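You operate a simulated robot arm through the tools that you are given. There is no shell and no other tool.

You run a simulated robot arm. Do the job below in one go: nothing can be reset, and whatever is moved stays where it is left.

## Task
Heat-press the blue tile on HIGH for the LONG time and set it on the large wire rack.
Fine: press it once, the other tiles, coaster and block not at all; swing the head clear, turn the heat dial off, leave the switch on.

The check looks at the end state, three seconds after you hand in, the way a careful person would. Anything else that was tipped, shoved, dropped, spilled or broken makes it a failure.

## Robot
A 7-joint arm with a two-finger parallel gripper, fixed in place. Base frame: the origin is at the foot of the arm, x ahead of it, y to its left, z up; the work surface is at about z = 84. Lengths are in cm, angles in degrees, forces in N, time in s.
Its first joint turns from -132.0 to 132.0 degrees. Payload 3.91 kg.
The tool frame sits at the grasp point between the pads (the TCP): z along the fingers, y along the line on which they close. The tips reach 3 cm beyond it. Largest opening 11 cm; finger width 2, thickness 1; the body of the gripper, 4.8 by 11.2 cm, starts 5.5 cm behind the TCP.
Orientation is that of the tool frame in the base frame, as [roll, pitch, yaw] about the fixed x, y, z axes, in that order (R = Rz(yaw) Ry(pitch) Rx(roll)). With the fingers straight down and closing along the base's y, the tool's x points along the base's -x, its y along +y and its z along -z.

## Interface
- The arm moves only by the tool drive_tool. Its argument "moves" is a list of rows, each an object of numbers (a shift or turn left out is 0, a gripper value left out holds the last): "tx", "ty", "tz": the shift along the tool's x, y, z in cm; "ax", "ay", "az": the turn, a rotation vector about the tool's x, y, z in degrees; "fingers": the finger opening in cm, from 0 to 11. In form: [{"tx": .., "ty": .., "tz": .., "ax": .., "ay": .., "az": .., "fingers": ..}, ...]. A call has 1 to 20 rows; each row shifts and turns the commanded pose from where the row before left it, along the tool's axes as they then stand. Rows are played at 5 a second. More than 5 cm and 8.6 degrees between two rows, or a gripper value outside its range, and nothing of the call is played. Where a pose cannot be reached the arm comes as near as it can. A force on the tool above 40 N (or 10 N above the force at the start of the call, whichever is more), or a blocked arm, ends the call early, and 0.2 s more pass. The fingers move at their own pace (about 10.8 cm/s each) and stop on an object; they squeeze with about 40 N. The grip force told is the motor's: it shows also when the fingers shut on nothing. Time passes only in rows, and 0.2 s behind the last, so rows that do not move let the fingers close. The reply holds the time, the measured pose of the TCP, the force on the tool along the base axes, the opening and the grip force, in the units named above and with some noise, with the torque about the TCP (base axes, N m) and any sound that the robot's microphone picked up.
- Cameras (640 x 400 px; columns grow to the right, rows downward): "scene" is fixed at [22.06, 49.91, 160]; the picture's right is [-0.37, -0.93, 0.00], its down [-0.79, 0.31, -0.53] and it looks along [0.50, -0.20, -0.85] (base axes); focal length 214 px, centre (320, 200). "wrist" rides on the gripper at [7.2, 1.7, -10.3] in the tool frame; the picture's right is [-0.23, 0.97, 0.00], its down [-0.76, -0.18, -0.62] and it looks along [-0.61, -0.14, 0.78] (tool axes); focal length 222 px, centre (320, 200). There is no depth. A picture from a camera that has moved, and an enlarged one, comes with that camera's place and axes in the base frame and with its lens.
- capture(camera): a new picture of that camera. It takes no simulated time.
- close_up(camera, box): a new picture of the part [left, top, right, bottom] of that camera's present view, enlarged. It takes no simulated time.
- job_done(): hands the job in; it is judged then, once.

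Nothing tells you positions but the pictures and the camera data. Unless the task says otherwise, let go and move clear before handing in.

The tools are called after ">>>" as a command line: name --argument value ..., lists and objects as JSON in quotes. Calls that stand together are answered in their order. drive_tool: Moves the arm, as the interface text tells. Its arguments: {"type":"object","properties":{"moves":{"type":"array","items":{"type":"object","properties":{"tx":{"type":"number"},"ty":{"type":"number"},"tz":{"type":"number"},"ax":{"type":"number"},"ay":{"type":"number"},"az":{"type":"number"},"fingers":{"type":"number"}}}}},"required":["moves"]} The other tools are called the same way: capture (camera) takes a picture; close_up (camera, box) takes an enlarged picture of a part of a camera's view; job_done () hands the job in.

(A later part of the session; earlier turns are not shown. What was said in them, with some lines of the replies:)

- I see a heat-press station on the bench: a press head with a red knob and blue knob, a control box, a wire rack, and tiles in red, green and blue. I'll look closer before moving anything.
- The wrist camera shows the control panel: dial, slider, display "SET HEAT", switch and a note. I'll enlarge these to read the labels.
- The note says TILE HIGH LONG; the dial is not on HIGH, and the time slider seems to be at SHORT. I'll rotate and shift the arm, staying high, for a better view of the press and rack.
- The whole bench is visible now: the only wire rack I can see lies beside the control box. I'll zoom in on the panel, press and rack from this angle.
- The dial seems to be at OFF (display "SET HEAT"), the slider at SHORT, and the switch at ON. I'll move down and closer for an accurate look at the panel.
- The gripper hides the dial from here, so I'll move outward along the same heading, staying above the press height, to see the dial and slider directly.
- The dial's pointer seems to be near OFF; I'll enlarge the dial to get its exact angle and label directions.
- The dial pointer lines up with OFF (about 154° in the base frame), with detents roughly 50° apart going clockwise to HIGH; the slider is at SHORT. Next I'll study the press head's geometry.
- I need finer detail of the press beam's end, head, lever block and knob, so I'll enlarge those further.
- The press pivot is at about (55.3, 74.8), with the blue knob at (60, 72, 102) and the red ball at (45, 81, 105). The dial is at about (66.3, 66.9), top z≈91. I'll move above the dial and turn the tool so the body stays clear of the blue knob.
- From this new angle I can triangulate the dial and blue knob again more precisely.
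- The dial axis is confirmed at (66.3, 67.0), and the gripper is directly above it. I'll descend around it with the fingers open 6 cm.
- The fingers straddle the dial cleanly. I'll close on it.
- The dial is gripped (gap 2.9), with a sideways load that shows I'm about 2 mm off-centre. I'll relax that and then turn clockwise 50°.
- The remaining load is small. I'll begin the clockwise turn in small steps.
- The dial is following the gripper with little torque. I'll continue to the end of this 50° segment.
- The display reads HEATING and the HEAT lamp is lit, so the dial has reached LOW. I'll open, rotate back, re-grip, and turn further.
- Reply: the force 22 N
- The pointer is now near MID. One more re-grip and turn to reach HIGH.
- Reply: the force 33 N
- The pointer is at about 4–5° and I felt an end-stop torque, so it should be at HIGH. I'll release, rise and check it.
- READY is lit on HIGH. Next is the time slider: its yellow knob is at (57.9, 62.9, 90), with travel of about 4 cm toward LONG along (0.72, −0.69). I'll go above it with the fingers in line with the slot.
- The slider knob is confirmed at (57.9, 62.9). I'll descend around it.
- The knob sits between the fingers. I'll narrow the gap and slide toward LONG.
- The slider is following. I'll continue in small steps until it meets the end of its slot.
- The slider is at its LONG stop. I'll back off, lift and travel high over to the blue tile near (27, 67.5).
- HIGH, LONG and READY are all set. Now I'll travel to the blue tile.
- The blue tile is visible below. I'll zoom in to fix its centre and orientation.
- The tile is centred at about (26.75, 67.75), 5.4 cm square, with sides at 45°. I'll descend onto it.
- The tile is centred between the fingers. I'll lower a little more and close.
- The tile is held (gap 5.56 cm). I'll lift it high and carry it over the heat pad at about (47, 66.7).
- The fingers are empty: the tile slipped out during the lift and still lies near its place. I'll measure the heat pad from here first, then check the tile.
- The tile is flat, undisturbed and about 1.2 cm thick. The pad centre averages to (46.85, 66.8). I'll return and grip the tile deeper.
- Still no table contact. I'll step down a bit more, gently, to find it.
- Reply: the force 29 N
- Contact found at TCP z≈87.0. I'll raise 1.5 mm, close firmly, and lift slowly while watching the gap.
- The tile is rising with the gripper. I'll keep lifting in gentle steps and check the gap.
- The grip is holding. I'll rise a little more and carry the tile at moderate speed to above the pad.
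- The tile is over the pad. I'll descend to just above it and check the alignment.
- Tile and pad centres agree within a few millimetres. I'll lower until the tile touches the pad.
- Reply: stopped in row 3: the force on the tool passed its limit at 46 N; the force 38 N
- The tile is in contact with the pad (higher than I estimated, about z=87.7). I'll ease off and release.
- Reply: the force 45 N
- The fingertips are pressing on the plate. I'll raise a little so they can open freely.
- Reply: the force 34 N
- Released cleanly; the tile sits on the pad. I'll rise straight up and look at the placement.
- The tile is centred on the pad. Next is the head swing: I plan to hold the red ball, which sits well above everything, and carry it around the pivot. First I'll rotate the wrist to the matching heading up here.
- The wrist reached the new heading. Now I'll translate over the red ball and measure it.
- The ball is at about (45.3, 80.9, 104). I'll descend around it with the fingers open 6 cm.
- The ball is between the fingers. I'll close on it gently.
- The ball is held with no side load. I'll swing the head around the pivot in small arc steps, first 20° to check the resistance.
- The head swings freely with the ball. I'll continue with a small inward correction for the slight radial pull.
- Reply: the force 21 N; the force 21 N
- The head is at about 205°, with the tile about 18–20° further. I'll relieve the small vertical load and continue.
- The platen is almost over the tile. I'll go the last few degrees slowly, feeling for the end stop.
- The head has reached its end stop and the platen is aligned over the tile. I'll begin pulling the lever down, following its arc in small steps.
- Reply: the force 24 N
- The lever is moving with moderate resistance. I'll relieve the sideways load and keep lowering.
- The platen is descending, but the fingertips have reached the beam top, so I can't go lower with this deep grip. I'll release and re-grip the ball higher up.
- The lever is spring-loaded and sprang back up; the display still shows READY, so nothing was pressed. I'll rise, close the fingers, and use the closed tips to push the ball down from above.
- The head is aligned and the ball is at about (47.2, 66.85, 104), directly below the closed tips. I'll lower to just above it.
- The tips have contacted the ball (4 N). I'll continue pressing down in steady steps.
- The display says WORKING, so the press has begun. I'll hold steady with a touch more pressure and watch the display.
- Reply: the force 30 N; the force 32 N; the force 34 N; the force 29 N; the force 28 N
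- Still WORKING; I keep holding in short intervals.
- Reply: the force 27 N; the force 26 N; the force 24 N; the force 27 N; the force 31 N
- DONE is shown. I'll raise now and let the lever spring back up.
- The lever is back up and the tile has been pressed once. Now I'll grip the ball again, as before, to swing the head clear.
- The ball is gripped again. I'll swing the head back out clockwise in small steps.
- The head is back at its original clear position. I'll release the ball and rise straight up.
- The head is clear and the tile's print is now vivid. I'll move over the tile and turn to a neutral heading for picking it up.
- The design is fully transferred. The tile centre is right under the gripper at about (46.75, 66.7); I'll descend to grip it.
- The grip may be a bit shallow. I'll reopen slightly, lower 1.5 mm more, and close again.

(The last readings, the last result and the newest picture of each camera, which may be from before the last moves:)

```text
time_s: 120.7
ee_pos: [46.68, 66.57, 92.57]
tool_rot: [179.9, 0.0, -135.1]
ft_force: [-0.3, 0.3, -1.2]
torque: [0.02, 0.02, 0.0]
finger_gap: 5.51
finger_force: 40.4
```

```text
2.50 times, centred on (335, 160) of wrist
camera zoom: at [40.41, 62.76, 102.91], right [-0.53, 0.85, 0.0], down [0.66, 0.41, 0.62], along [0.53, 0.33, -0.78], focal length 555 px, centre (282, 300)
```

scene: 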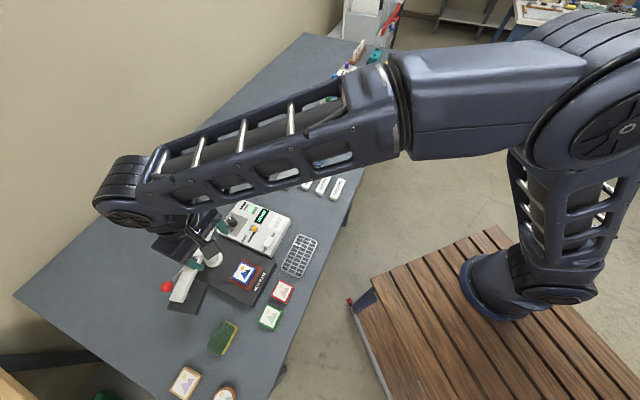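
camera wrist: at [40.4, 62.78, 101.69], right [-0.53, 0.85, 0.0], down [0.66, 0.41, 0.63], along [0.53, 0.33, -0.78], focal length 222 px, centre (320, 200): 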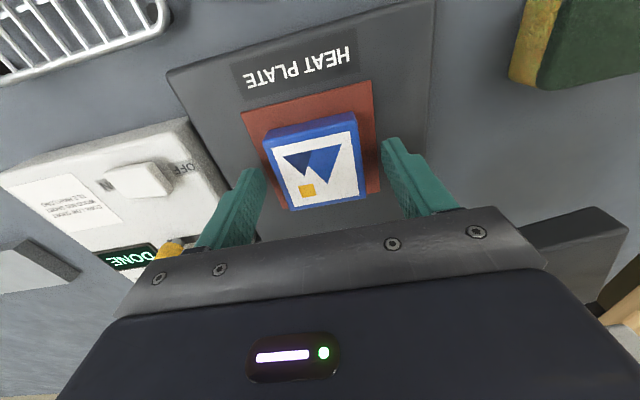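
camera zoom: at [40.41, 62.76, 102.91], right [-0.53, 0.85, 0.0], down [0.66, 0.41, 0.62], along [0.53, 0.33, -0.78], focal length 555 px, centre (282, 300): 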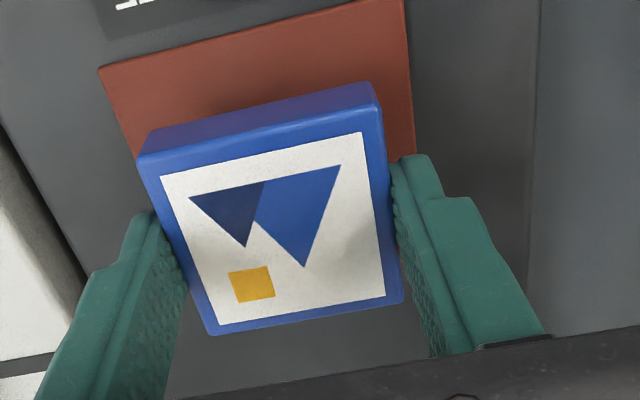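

The tile is held and rising. I'll lift further and carry it to above the rack at about (47, 47.9).

>>> drive_tool --moves '[{"tz": -1.2}, {"tz": -1.8}, {"tz": -2}, {"tz": -1.5}, {}, {"tx": 1.44, "ty": -1.493}, {"tx": 1.44, "ty": -1.493}, {"tx": 1.44, "ty": -1.493}, {"tx": 1.44, "ty": -1.493}, {"tx": 1.44, "ty": -1.493}, {"tx": 1.44, "ty": -1.493}, {"tx": 1.44, "ty": -1.493}, {"tx": 1.44, "ty": -1.493}, {"tx": 1.44, "ty": -1.493}, {}]'

>>> capture --camera "wrist"

>>> close_up --camera "wrist" --box '[200, 60, 460, 230]'

>>> close_up --camera "scene" --box '[220, 190, 360, 310]'

```text
time_s: 123.9
ee_pos: [47.14, 47.85, 99.04]
tool_rot: [180.0, 0.1, -135.1]
ft_force: [-0.2, -0.1, -1.7]
torque: [0.03, -0.02, -0.01]
finger_gap: 5.54
finger_force: 40.0
```

```text
taken
camera wrist: at [40.77, 44.04, 109.4], right [-0.53, 0.85, 0.0], down [0.66, 0.41, 0.63], along [0.53, 0.33, -0.78], focal length 222 px, centre (320, 200)
```

wrist: 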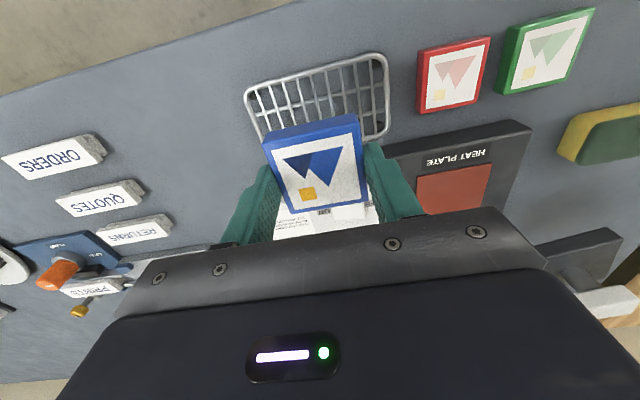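

```text
2.35 times, centred on (330, 145) of wrist
camera zoom: at [40.77, 44.04, 109.4], right [-0.53, 0.85, 0.0], down [0.66, 0.41, 0.63], along [0.53, 0.33, -0.78], focal length 523 px, centre (296, 329)
```

zoom: 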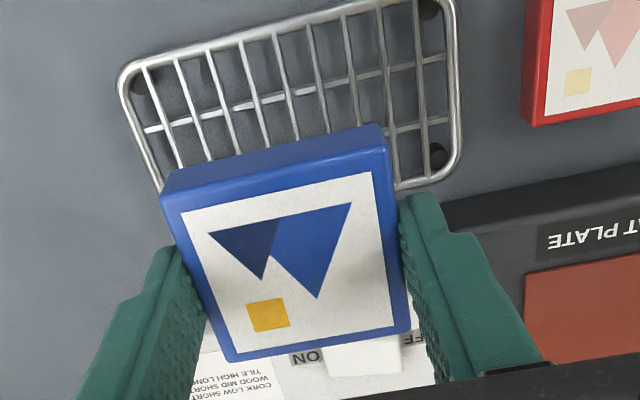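

```text
3.33 times, centred on (290, 250) of scene
camera zoom: at [22.06, 49.91, 160.0], right [-0.37, -0.93, 0.0], down [-0.79, 0.31, -0.53], along [0.5, -0.2, -0.85], focal length 715 px, centre (420, 33)
```

zoom: 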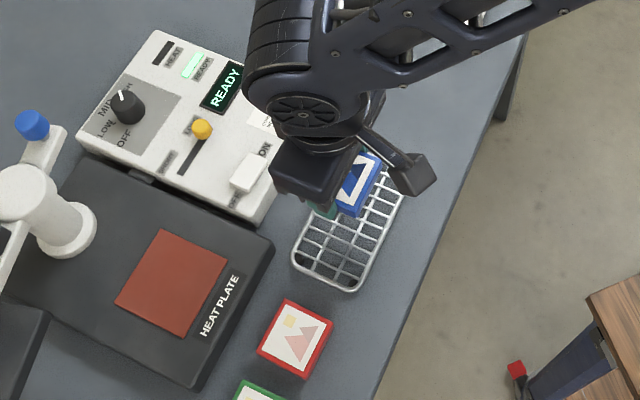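

The tile is over the rack centre (about (47, 48)). I'll descend to a few centimetres above it and look.

>>> drive_tool --moves '[{"tz": 2}, {"tz": 2}, {"tz": 2}, {"tz": 1.5}, {}]'

>>> close_up --camera "wrist" --box '[200, 60, 460, 230]'

>>> close_up --camera "scene" --box '[260, 200, 350, 290]'

```text
time_s: 125.1
ee_pos: [47.0, 47.81, 91.48]
tool_rot: [179.9, 0.2, -135.1]
ft_force: [-0.1, 0.1, -1.3]
torque: [0.01, 0.0, 0.01]
finger_gap: 5.54
finger_force: 39.4
```

```text
2.35 times, centred on (330, 145) of wrist
camera zoom: at [40.67, 44.05, 101.86], right [-0.53, 0.85, 0.0], down [0.66, 0.41, 0.63], along [0.53, 0.33, -0.78], focal length 523 px, centre (296, 329)
```

zoom: 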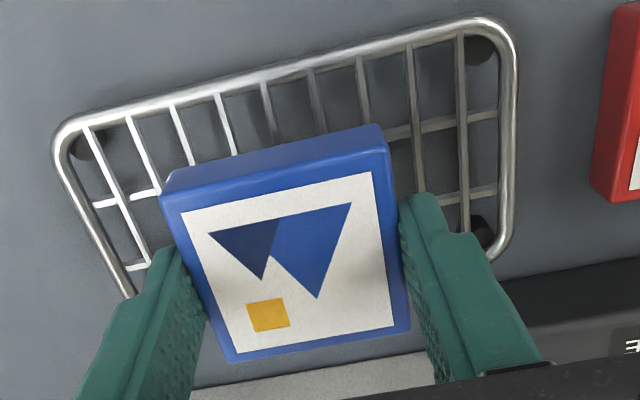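

```text
4.44 times, centred on (305, 245) of scene
camera zoom: at [22.06, 49.91, 160.0], right [-0.37, -0.93, 0.0], down [-0.79, 0.31, -0.53], along [0.5, -0.2, -0.85], focal length 953 px, centre (387, 0)
```

zoom: 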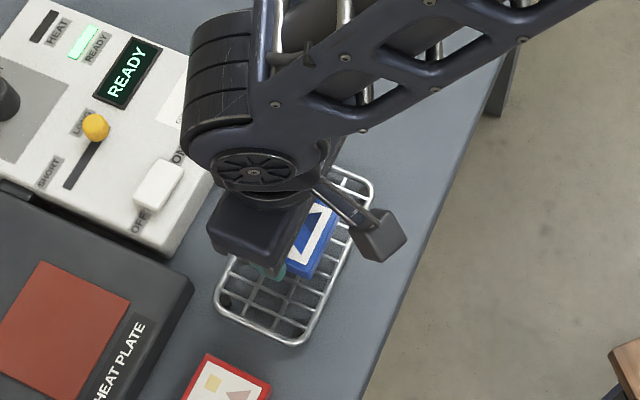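

Rack rim is at z≈86.1 with its centre at (46.85, 47.85); the tile is 3 mm too far out. I'll correct and lower slowly until it touches.

>>> drive_tool --moves '[{"tx": 0.32, "tz": 0.6}, {"tz": 0.6}, {"tz": 0.5}, {}]'

>>> drive_tool --moves '[{"tz": 0.15}, {}]'

>>> drive_tool --moves '[{"tz": 0.15}, {}]'

```text
time_s: 126.1
ee_pos: [46.71, 47.6, 89.8]
tool_rot: [180.0, 0.1, -135.1]
ft_force: [1.0, 0.2, -1.2]
torque: [0.0, -0.01, 0.04]
finger_gap: 5.52
finger_force: 40.1
```

```text
time_s: 126.7
ee_pos: [46.72, 47.76, 89.5]
tool_rot: [-180.0, 0.1, -135.1]
ft_force: [0.6, 0.4, -1.5]
torque: [0.01, 0.01, 0.0]
finger_gap: 5.51
finger_force: 39.9
```

```text
time_s: 127.3
ee_pos: [46.73, 47.69, 89.48]
tool_rot: [179.9, 0.2, -135.1]
ft_force: [0.1, -0.6, -0.7]
torque: [0.02, 0.03, 0.01]
finger_gap: 5.5
finger_force: 39.7
```

>>> drive_tool --moves '[{"tz": 0.12}, {}]'

>>> drive_tool --moves '[{"tz": 0.12}, {}]'

>>> drive_tool --moves '[{"tz": 0.12}, {}]'

>>> close_up --camera "wrist" --box '[200, 60, 460, 230]'

```text
time_s: 127.9
ee_pos: [46.82, 47.77, 89.27]
tool_rot: [180.0, 0.2, -135.1]
ft_force: [0.6, 0.3, -2.1]
torque: [-0.02, 0.0, -0.02]
finger_gap: 5.51
finger_force: 40.2
```

```text
time_s: 128.5
ee_pos: [46.88, 47.76, 89.23]
tool_rot: [-180.0, 0.1, -135.0]
ft_force: [-0.5, 0.0, -1.6]
torque: [0.01, 0.0, 0.0]
finger_gap: 5.56
finger_force: 40.5
```

```text
time_s: 129.1
ee_pos: [46.85, 47.72, 89.09]
tool_rot: [-180.0, 0.0, -135.1]
ft_force: [0.0, -1.4, -2.7]
torque: [-0.01, 0.0, -0.05]
finger_gap: 5.53
finger_force: 40.4
```

```text
2.35 times, centred on (330, 145) of wrist
camera zoom: at [40.56, 43.89, 99.47], right [-0.53, 0.85, 0.0], down [0.66, 0.41, 0.63], along [0.53, 0.33, -0.78], focal length 523 px, centre (296, 329)
```

zoom: 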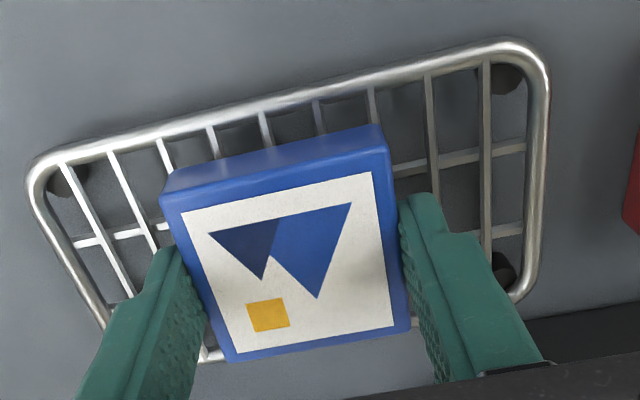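

Well centred within the rim, not yet in contact. I'll continue down in small steps.

>>> drive_tool --moves '[{"tz": 0.12}, {}]'

>>> drive_tool --moves '[{"tz": 0.12}, {}]'

>>> drive_tool --moves '[{"tz": 0.12}, {}]'

```text
time_s: 129.7
ee_pos: [46.96, 47.68, 88.97]
tool_rot: [-180.0, 0.0, -135.1]
ft_force: [-0.2, 0.1, -0.7]
torque: [0.03, -0.02, -0.02]
finger_gap: 5.52
finger_force: 40.2
```

```text
time_s: 130.3
ee_pos: [46.88, 47.82, 88.82]
tool_rot: [-179.9, 0.1, -135.2]
ft_force: [-0.2, -0.6, -1.5]
torque: [-0.01, 0.02, -0.05]
finger_gap: 5.5
finger_force: 39.8
```

```text
time_s: 130.9
ee_pos: [46.73, 47.76, 88.74]
tool_rot: [-179.9, 0.0, -135.1]
ft_force: [0.0, 0.1, -1.3]
torque: [-0.02, 0.0, -0.02]
finger_gap: 5.52
finger_force: 39.7
```

>>> drive_tool --moves '[{"tz": 0.12}, {}]'

>>> drive_tool --moves '[{"tz": 0.12}, {}]'

>>> drive_tool --moves '[{"tz": 0.12}, {}]'

>>> close_up --camera "wrist" --box '[200, 60, 460, 230]'

```text
time_s: 131.5
ee_pos: [46.87, 47.66, 88.67]
tool_rot: [179.9, 0.2, -135.2]
ft_force: [-0.5, -0.8, 8.2]
torque: [-0.16, 0.19, 0.03]
finger_gap: 5.53
finger_force: 40.0
```

```text
time_s: 132.1
ee_pos: [46.84, 47.8, 88.66]
tool_rot: [-180.0, 0.3, -135.1]
ft_force: [1.3, -4.1, 34.0]
torque: [-0.46, 0.29, -0.01]
finger_gap: 5.52
finger_force: 39.5
```

```text
time_s: 132.5
ee_pos: [46.89, 47.74, 88.63]
tool_rot: [179.9, 0.4, -135.1]
ft_force: [-1.2, 0.2, 7.6]
torque: [-0.12, 0.02, 0.03]
finger_gap: 5.53
finger_force: 40.4
stopped in row 2: the force on the tool passed its limit at 48 N (the readings are from after the stop); the commanded pose is now the measured one
```

```text
2.35 times, centred on (330, 145) of wrist
camera zoom: at [40.58, 43.94, 98.96], right [-0.53, 0.85, 0.0], down [0.66, 0.41, 0.63], along [0.53, 0.33, -0.78], focal length 523 px, centre (296, 329)
```

zoom: 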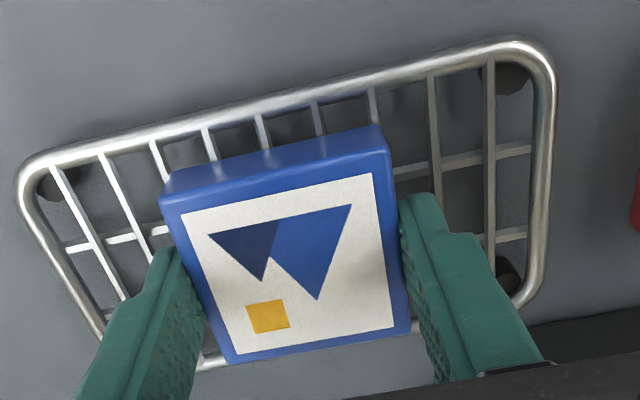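

Contact with the rack. I'll ease off slightly and open the fingers.

>>> drive_tool --moves '[{"tz": -0.06}, {}, {"fingers": 6.3}, {}, {}]'

>>> close_up --camera "wrist" --box '[200, 60, 460, 230]'

```text
time_s: 133.7
ee_pos: [46.82, 47.8, 88.57]
tool_rot: [179.9, 0.4, -135.2]
ft_force: [0.0, 1.0, 0.3]
torque: [-0.02, 0.02, 0.0]
finger_gap: 6.29
finger_force: 0.2
```

```text
2.35 times, centred on (330, 145) of wrist
camera zoom: at [40.55, 43.98, 98.97], right [-0.53, 0.85, 0.0], down [0.66, 0.41, 0.63], along [0.53, 0.33, -0.78], focal length 523 px, centre (296, 329)
```

zoom: 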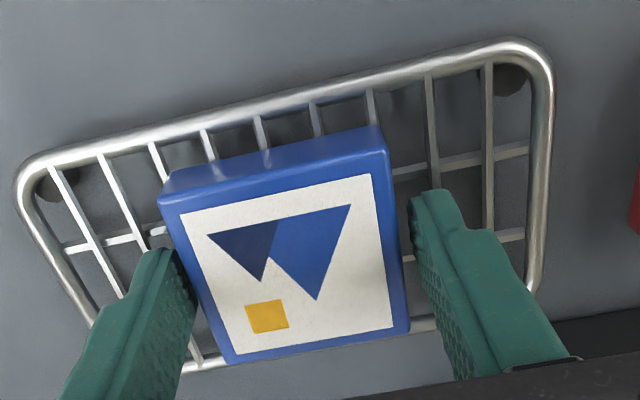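

Released with no force. I'll rise straight up and inspect.

>>> drive_tool --moves '[{"tz": -0.5}, {"tz": -1.5, "fingers": 7}, {"tz": -4}, {"tz": -4.5}, {"tz": -4.5}, {"tz": -4.5}, {"tz": -4}, {}]'

>>> capture --camera "wrist"

>>> close_up --camera "wrist" --box '[240, 30, 420, 160]'

>>> close_up --camera "scene" --box '[230, 190, 350, 300]'

```text
time_s: 135.5
ee_pos: [46.66, 47.69, 112.19]
tool_rot: [180.0, 0.3, -135.1]
ft_force: [-0.1, 0.1, 0.8]
torque: [-0.04, -0.01, -0.02]
finger_gap: 6.96
finger_force: 0.1
```

```text
taken
camera wrist: at [40.4, 43.78, 122.48], right [-0.53, 0.85, 0.0], down [0.66, 0.41, 0.63], along [0.53, 0.33, -0.78], focal length 222 px, centre (320, 200)
```

wrist: 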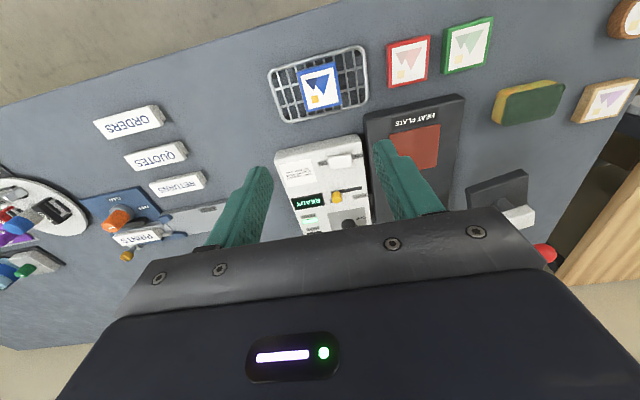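

```text
3.08 times, centred on (330, 95) of wrist
camera zoom: at [40.4, 43.78, 122.48], right [-0.53, 0.85, 0.0], down [0.66, 0.41, 0.63], along [0.53, 0.33, -0.78], focal length 684 px, centre (289, 523)
```

zoom: 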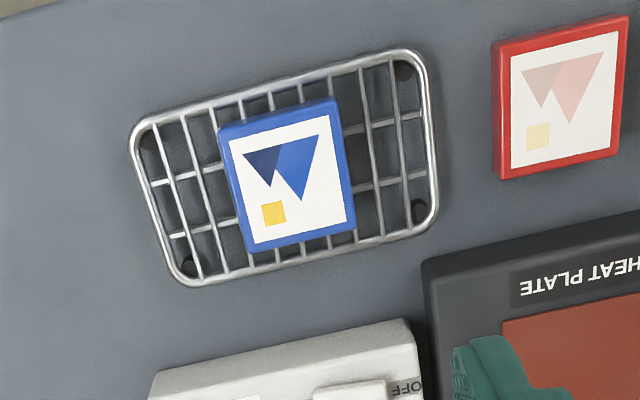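

```text
3.64 times, centred on (290, 245) of scene
camera zoom: at [22.06, 49.91, 160.0], right [-0.37, -0.93, 0.0], down [-0.79, 0.31, -0.53], along [0.5, -0.2, -0.85], focal length 780 px, centre (429, 36)
```

zoom: 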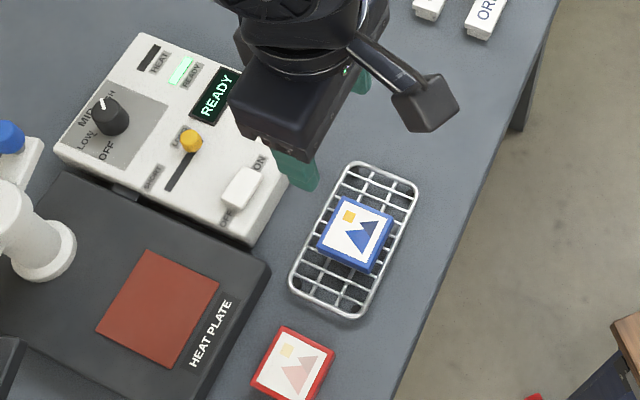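

The tile lies flat and centred on the wire rack, and its print is vivid. Now I'll return to the dial to turn the heat off.

>>> drive_tool --moves '[{"tx": -3.93, "ty": -0.03, "fingers": 6}, {"tx": -3.93, "ty": -0.03}, {"tx": -3.93, "ty": -0.03}, {"tx": -3.93, "ty": -0.03}, {"tx": -3.93, "ty": -0.03}, {"tx": -3.93, "ty": -0.03}, {"tx": -3.93, "ty": -0.03}, {}, {"az": -8.4}, {"az": -8.4}, {"az": -8.4}, {"az": -8.4}, {"az": -8.4}, {"az": -8}, {}]'

>>> capture --camera "wrist"

>>> close_up --camera "wrist" --box '[260, 40, 420, 200]'

```text
time_s: 138.7
ee_pos: [66.5, 66.98, 112.21]
tool_rot: [-179.8, 0.2, -85.0]
ft_force: [-0.6, 0.4, -0.2]
torque: [0.01, 0.02, 0.02]
finger_gap: 5.99
finger_force: 0.1
```

```text
taken
camera wrist: at [65.43, 59.67, 122.63], right [-0.99, 0.14, 0.0], down [0.11, 0.77, 0.63], along [0.09, 0.62, -0.78], focal length 222 px, centre (320, 200)
```

wrist: 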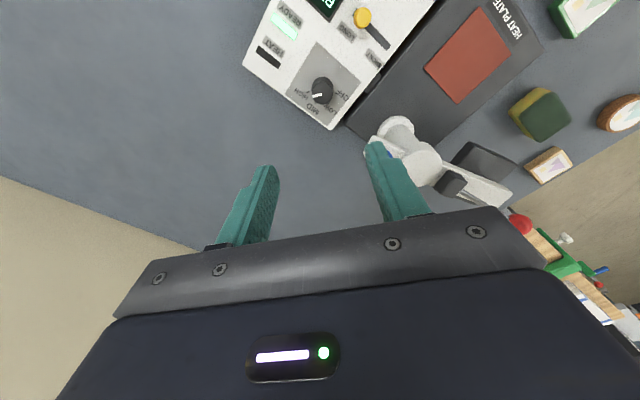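

```text
2.50 times, centred on (340, 120) of wrist
camera zoom: at [65.43, 59.67, 122.63], right [-0.99, 0.14, 0.0], down [0.11, 0.77, 0.63], along [0.09, 0.62, -0.78], focal length 555 px, centre (270, 400)
```

zoom: 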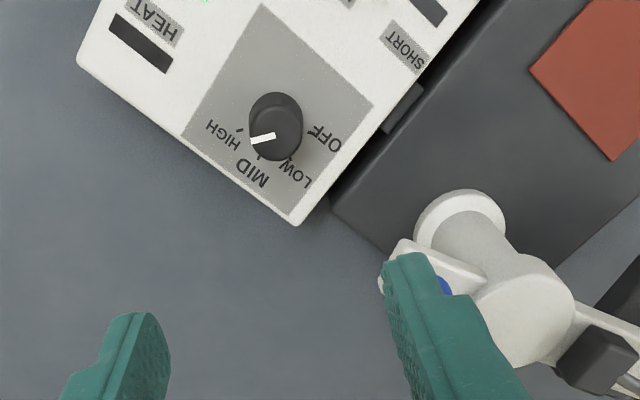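

>>> drive_tool --moves '[{"ty": 0.2, "tz": 4.5, "fingers": 6}, {"tz": 4.5}, {"tz": 4.5}, {"tz": 3.5}, {"tz": 2}, {"tz": 1}, {}]'

>>> capture --camera "wrist"

>>> close_up --camera "scene" --box '[150, 150, 330, 280]'

```text
time_s: 140.3
ee_pos: [66.56, 67.08, 92.22]
tool_rot: [-179.8, 0.1, -85.1]
ft_force: [-0.5, 0.7, 0.9]
torque: [0.0, 0.01, 0.01]
finger_gap: 5.98
finger_force: 0.0
```

```text
taken
camera wrist: at [65.38, 59.79, 102.58], right [-0.99, 0.14, 0.0], down [0.11, 0.77, 0.63], along [0.09, 0.62, -0.78], focal length 222 px, centre (320, 200)
```

wrist: 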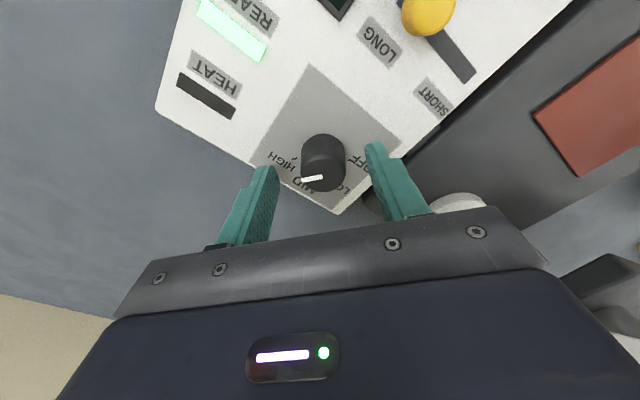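

```text
3.08 times, centred on (240, 215) of scene
camera zoom: at [22.06, 49.91, 160.0], right [-0.37, -0.93, 0.0], down [-0.79, 0.31, -0.53], along [0.5, -0.2, -0.85], focal length 660 px, centre (566, 154)
```

zoom: 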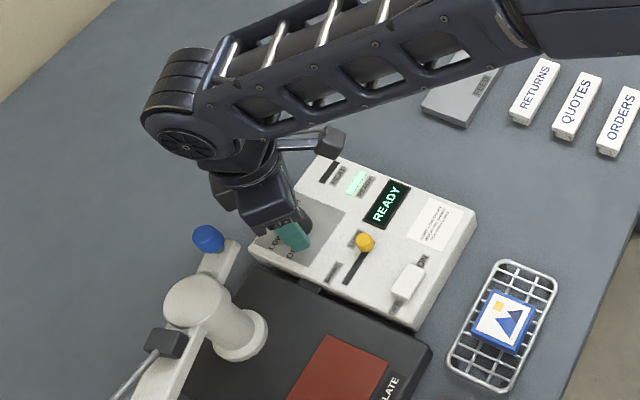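

The fingers straddle the dial. I'll close and check the load.

>>> drive_tool --moves '[{"fingers": 1.5}, {}, {}, {}]'

```text
time_s: 141.3
ee_pos: [66.39, 67.18, 92.1]
tool_rot: [-179.9, 0.2, -85.0]
ft_force: [-33.2, -15.3, -0.7]
torque: [-0.69, 1.05, 0.05]
finger_gap: 2.91
finger_force: 44.8
```

>>> drive_tool --moves '[{"ty": 0.12, "tx": 0.06}, {"ty": 0.1, "tx": 0.05}, {}]'

```text
time_s: 142.1
ee_pos: [66.32, 67.12, 92.24]
tool_rot: [-179.7, 0.4, -85.0]
ft_force: [-9.5, 15.5, -14.8]
torque: [1.3, 0.2, 0.15]
finger_gap: 2.94
finger_force: 45.4
```

>>> drive_tool --moves '[{"ty": 0.06, "tx": -0.06}, {"az": -6}, {"az": -8}, {"az": -8}, {"az": -7}, {}]'

```text
time_s: 143.5
ee_pos: [66.19, 67.11, 92.27]
tool_rot: [-179.7, 0.0, -56.1]
ft_force: [7.4, 21.0, -8.5]
torque: [0.64, -0.09, 0.05]
finger_gap: 2.91
finger_force: 45.2
```

>>> drive_tool --moves '[{"ty": -0.1, "tx": -0.06}, {"az": -7}, {"az": -7}, {"az": -7}, {}]'

>>> close_up --camera "wrist" --box '[250, 60, 480, 220]'

>>> close_up --camera "scene" --box '[190, 180, 310, 270]'

```text
time_s: 144.7
ee_pos: [66.18, 66.95, 92.2]
tool_rot: [-179.6, -0.1, -35.1]
ft_force: [-3.6, -3.1, -1.2]
torque: [-0.1, 0.22, 0.01]
finger_gap: 2.94
finger_force: 44.7
```

```text
2.50 times, centred on (365, 140) of wrist
camera zoom: at [71.08, 61.54, 102.63], right [-0.75, -0.67, -0.01], down [-0.52, 0.58, 0.62], along [-0.41, 0.47, -0.78], focal length 555 px, centre (208, 350)
```

zoom: 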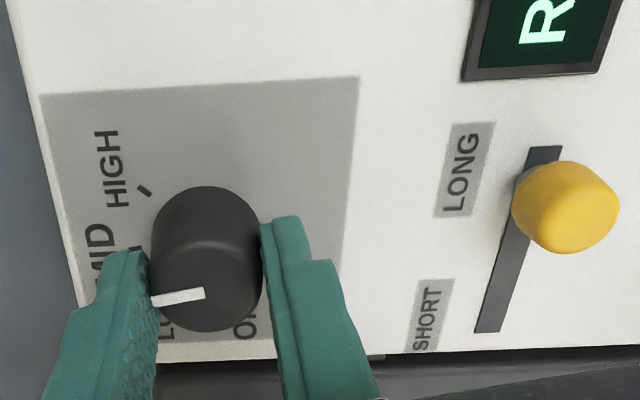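

```text
4.44 times, centred on (250, 225) of scene
camera zoom: at [22.06, 49.91, 160.0], right [-0.37, -0.93, 0.0], down [-0.79, 0.31, -0.53], along [0.5, -0.2, -0.85], focal length 953 px, centre (631, 89)
```

zoom: 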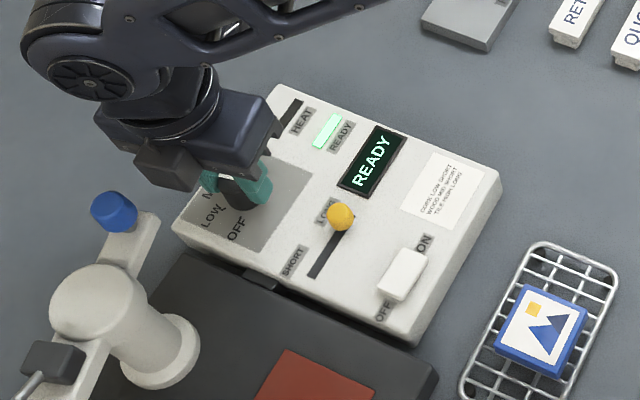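

Pointer is near MID. I'll re-grip and repeat, twice more.

>>> drive_tool --moves '[{"fingers": 5.5}, {}, {"az": 8.4}, {"az": 8.4}, {"az": 8.4}, {"az": 8.4}, {"az": 8.4}, {"az": 8}, {"fingers": 1.5}, {}, {}, {}]'

```text
time_s: 147.3
ee_pos: [66.19, 67.01, 92.26]
tool_rot: [-179.7, 0.3, -85.2]
ft_force: [13.1, 0.5, -1.6]
torque: [0.07, -0.44, 0.02]
finger_gap: 2.91
finger_force: 45.5
```

>>> drive_tool --moves '[{"ty": -0.08, "az": -6}, {"az": -8}, {"az": -8}, {"az": -8}, {"az": -7}, {"az": -7}, {"az": -6}, {}, {}]'

>>> close_up --camera "wrist" --box '[250, 60, 480, 220]'

>>> drive_tool --moves '[{"fingers": 5.5}, {}, {"az": 8.4}, {"az": 8.4}, {"az": 8.4}, {"az": 8.4}, {"az": 8.4}, {"az": 8}, {"fingers": 1.5}, {}, {}, {}]'

```text
time_s: 149.3
ee_pos: [66.06, 66.95, 92.21]
tool_rot: [-179.6, -0.1, -35.0]
ft_force: [-0.7, -9.5, 3.6]
torque: [-0.03, 0.37, -0.03]
finger_gap: 2.91
finger_force: 45.5
```

```text
2.50 times, centred on (365, 140) of wrist
camera zoom: at [71.12, 61.5, 102.65], right [-0.75, -0.67, -0.01], down [-0.52, 0.58, 0.62], along [-0.41, 0.47, -0.78], focal length 555 px, centre (208, 350)
```

zoom: 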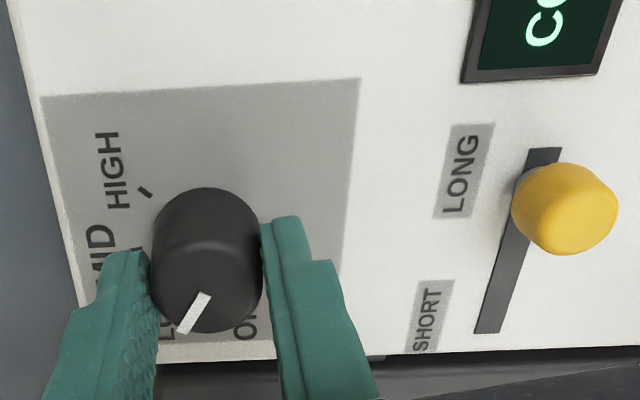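

```text
time_s: 151.9
ee_pos: [66.27, 66.97, 92.26]
tool_rot: [-179.9, 0.2, -85.2]
ft_force: [0.9, -2.2, -1.3]
torque: [0.18, -0.04, -0.01]
finger_gap: 2.93
finger_force: 45.4
```

The dial is at LOW and the display is changing ("CO…", cooling). Last turn to OFF.

>>> drive_tool --moves '[{"az": -6}, {"az": -8}, {"az": -8}, {"az": -8}, {"az": -7}, {"az": -7}, {"az": -6}, {}, {}]'

>>> close_up --camera "wrist" --box '[250, 60, 480, 220]'

>>> close_up --camera "scene" --box '[190, 180, 310, 270]'

```text
time_s: 153.9
ee_pos: [66.16, 67.02, 92.23]
tool_rot: [-179.7, 0.0, -35.1]
ft_force: [-8.6, -7.0, 3.0]
torque: [0.1, 0.74, -0.06]
finger_gap: 2.9
finger_force: 44.7
```

```text
2.50 times, centred on (365, 140) of wrist
camera zoom: at [71.09, 61.52, 102.65], right [-0.75, -0.67, -0.01], down [-0.52, 0.58, 0.62], along [-0.41, 0.47, -0.78], focal length 555 px, centre (208, 350)
```

zoom: 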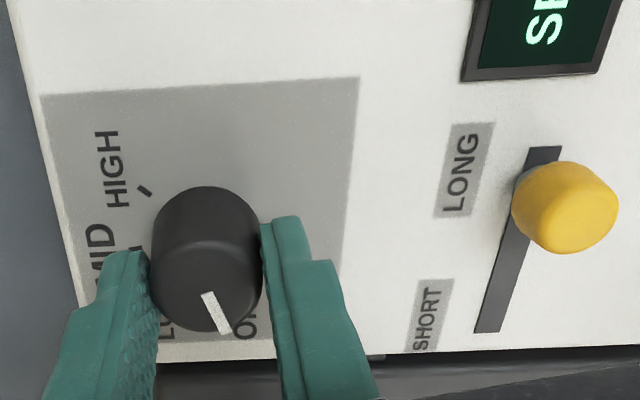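

```text
4.44 times, centred on (250, 225) of scene
camera zoom: at [22.06, 49.91, 160.0], right [-0.37, -0.93, 0.0], down [-0.79, 0.31, -0.53], along [0.5, -0.2, -0.85], focal length 953 px, centre (631, 89)
```

zoom: 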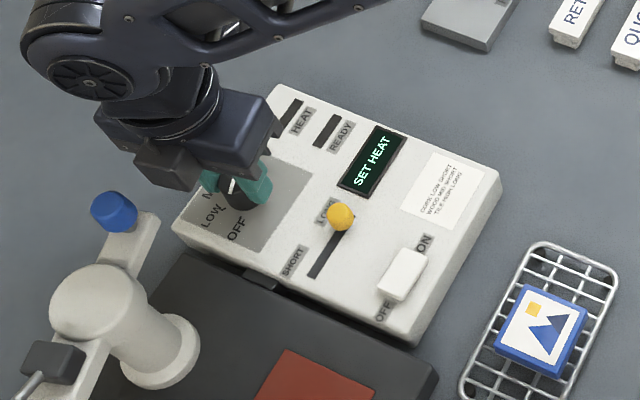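

The display reads SET HEAT, as it did at OFF in the beginning. I'll release, rise and verify everything.

>>> drive_tool --moves '[{"fingers": 5.5}, {}, {"tz": -2}, {"tz": -4}, {"tz": -4.5}, {"tz": -4.5}, {"tz": -4.5}, {}]'

>>> close_up --camera "wrist" --box '[285, 50, 365, 130]'

>>> capture --camera "wrist"

>>> capture --camera "scene"

```text
time_s: 155.7
ee_pos: [66.07, 66.72, 111.59]
tool_rot: [-179.7, -0.2, -35.0]
ft_force: [-0.3, 0.2, 0.4]
torque: [-0.05, 0.0, -0.03]
finger_gap: 5.47
finger_force: 0.0
```

```text
5.00 times, centred on (325, 90) of wrist
camera zoom: at [71.02, 61.28, 122.02], right [-0.75, -0.67, -0.01], down [-0.52, 0.58, 0.62], along [-0.41, 0.47, -0.78], focal length 1111 px, centre (295, 750)
```

zoom: 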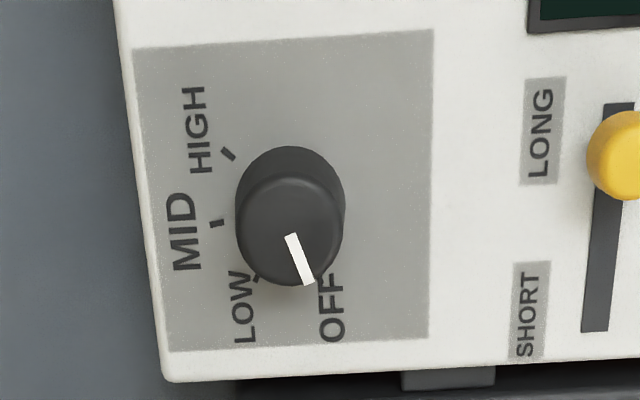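

```text
taken
camera wrist: at [71.02, 61.28, 122.02], right [-0.75, -0.67, -0.01], down [-0.52, 0.58, 0.62], along [-0.41, 0.47, -0.78], focal length 222 px, centre (320, 200)
```

wrist: 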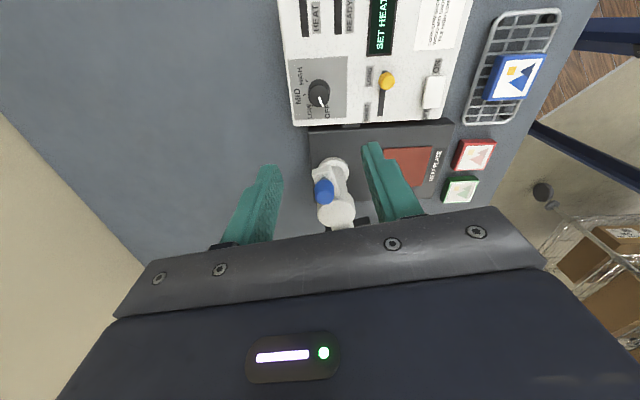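

```text
taken
```

scene: 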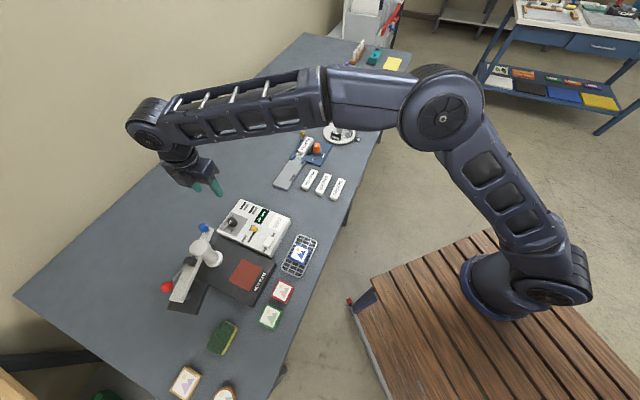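

The dial pointer matches its original OFF position, the switch is on, the head is swung clear, and the tile is on the rack. I'll move the arm further clear and take one last look.

>>> drive_tool --moves '[{"tz": -4}, {"tz": -4}, {"tz": -4}, {"az": 8.3}, {"az": 8.3}, {"az": 8.3}, {"az": 8.3}, {"az": 8.3}, {"az": 8.3}, {"tx": 4}, {"tx": 4}, {"tx": 4}, {}]'

>>> close_up --camera "scene" --box '[150, 190, 330, 310]'

>>> close_up --camera "scene" --box '[150, 270, 330, 400]'

```text
time_s: 158.5
ee_pos: [67.01, 54.95, 123.79]
tool_rot: [-179.7, 0.1, -84.9]
ft_force: [0.2, 0.4, -0.6]
torque: [-0.02, -0.01, 0.01]
finger_gap: 5.5
finger_force: 0.1
```

```text
3.33 times, centred on (240, 250) of scene
camera zoom: at [22.06, 49.91, 160.0], right [-0.37, -0.93, 0.0], down [-0.79, 0.31, -0.53], along [0.5, -0.2, -0.85], focal length 715 px, centre (587, 33)
```

zoom: 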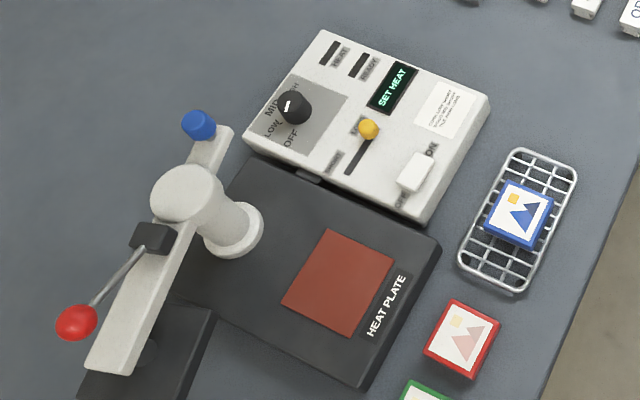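

```text
3.08 times, centred on (240, 335) of scene
camera zoom: at [22.06, 49.91, 160.0], right [-0.37, -0.93, 0.0], down [-0.79, 0.31, -0.53], along [0.5, -0.2, -0.85], focal length 660 px, centre (566, -215)
```

zoom: 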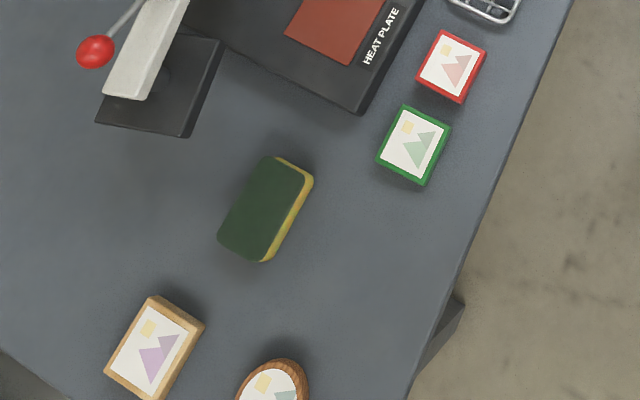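

The end state looks right. The pressed blue tile lies flat on the wire rack, the dial is at OFF (display "SET HEAT"), and the switch is still on. The head is swung clear, the other pieces haven't moved, and the arm is away, so I'm handing in.

>>> job_done

```text
The job is handed in.
```

I pressed the blue tile once, on HIGH with the time slider at LONG, until the display showed DONE. It now lies flat on the wire rack with its print showing strongly. The job is handed in, but no result has come back yet.

- **Press:** the head is swung back to its original clear position and the lever is up.
- **Controls:** the heat dial is back at OFF (the display reads "SET HEAT"). The power switch was left on and not touched. The time slider is still at LONG.
- **Other pieces:** the red and green tiles, the wooden block, the coaster and the sponge were not pressed and look unmoved.
- **Rack:** I saw only one wire rack on the bench, so I took it to be the large one.

Two things went differently than planned:

- **Tile slip:** the tile slipped from the fingers on the first lift. It stayed flat in its place, and I picked it up again with a deeper grip.
- **First lever pull:** my first pull only brought the lever partway down before I let it spring back to change grip. The display still read READY, so it did not count as a press.
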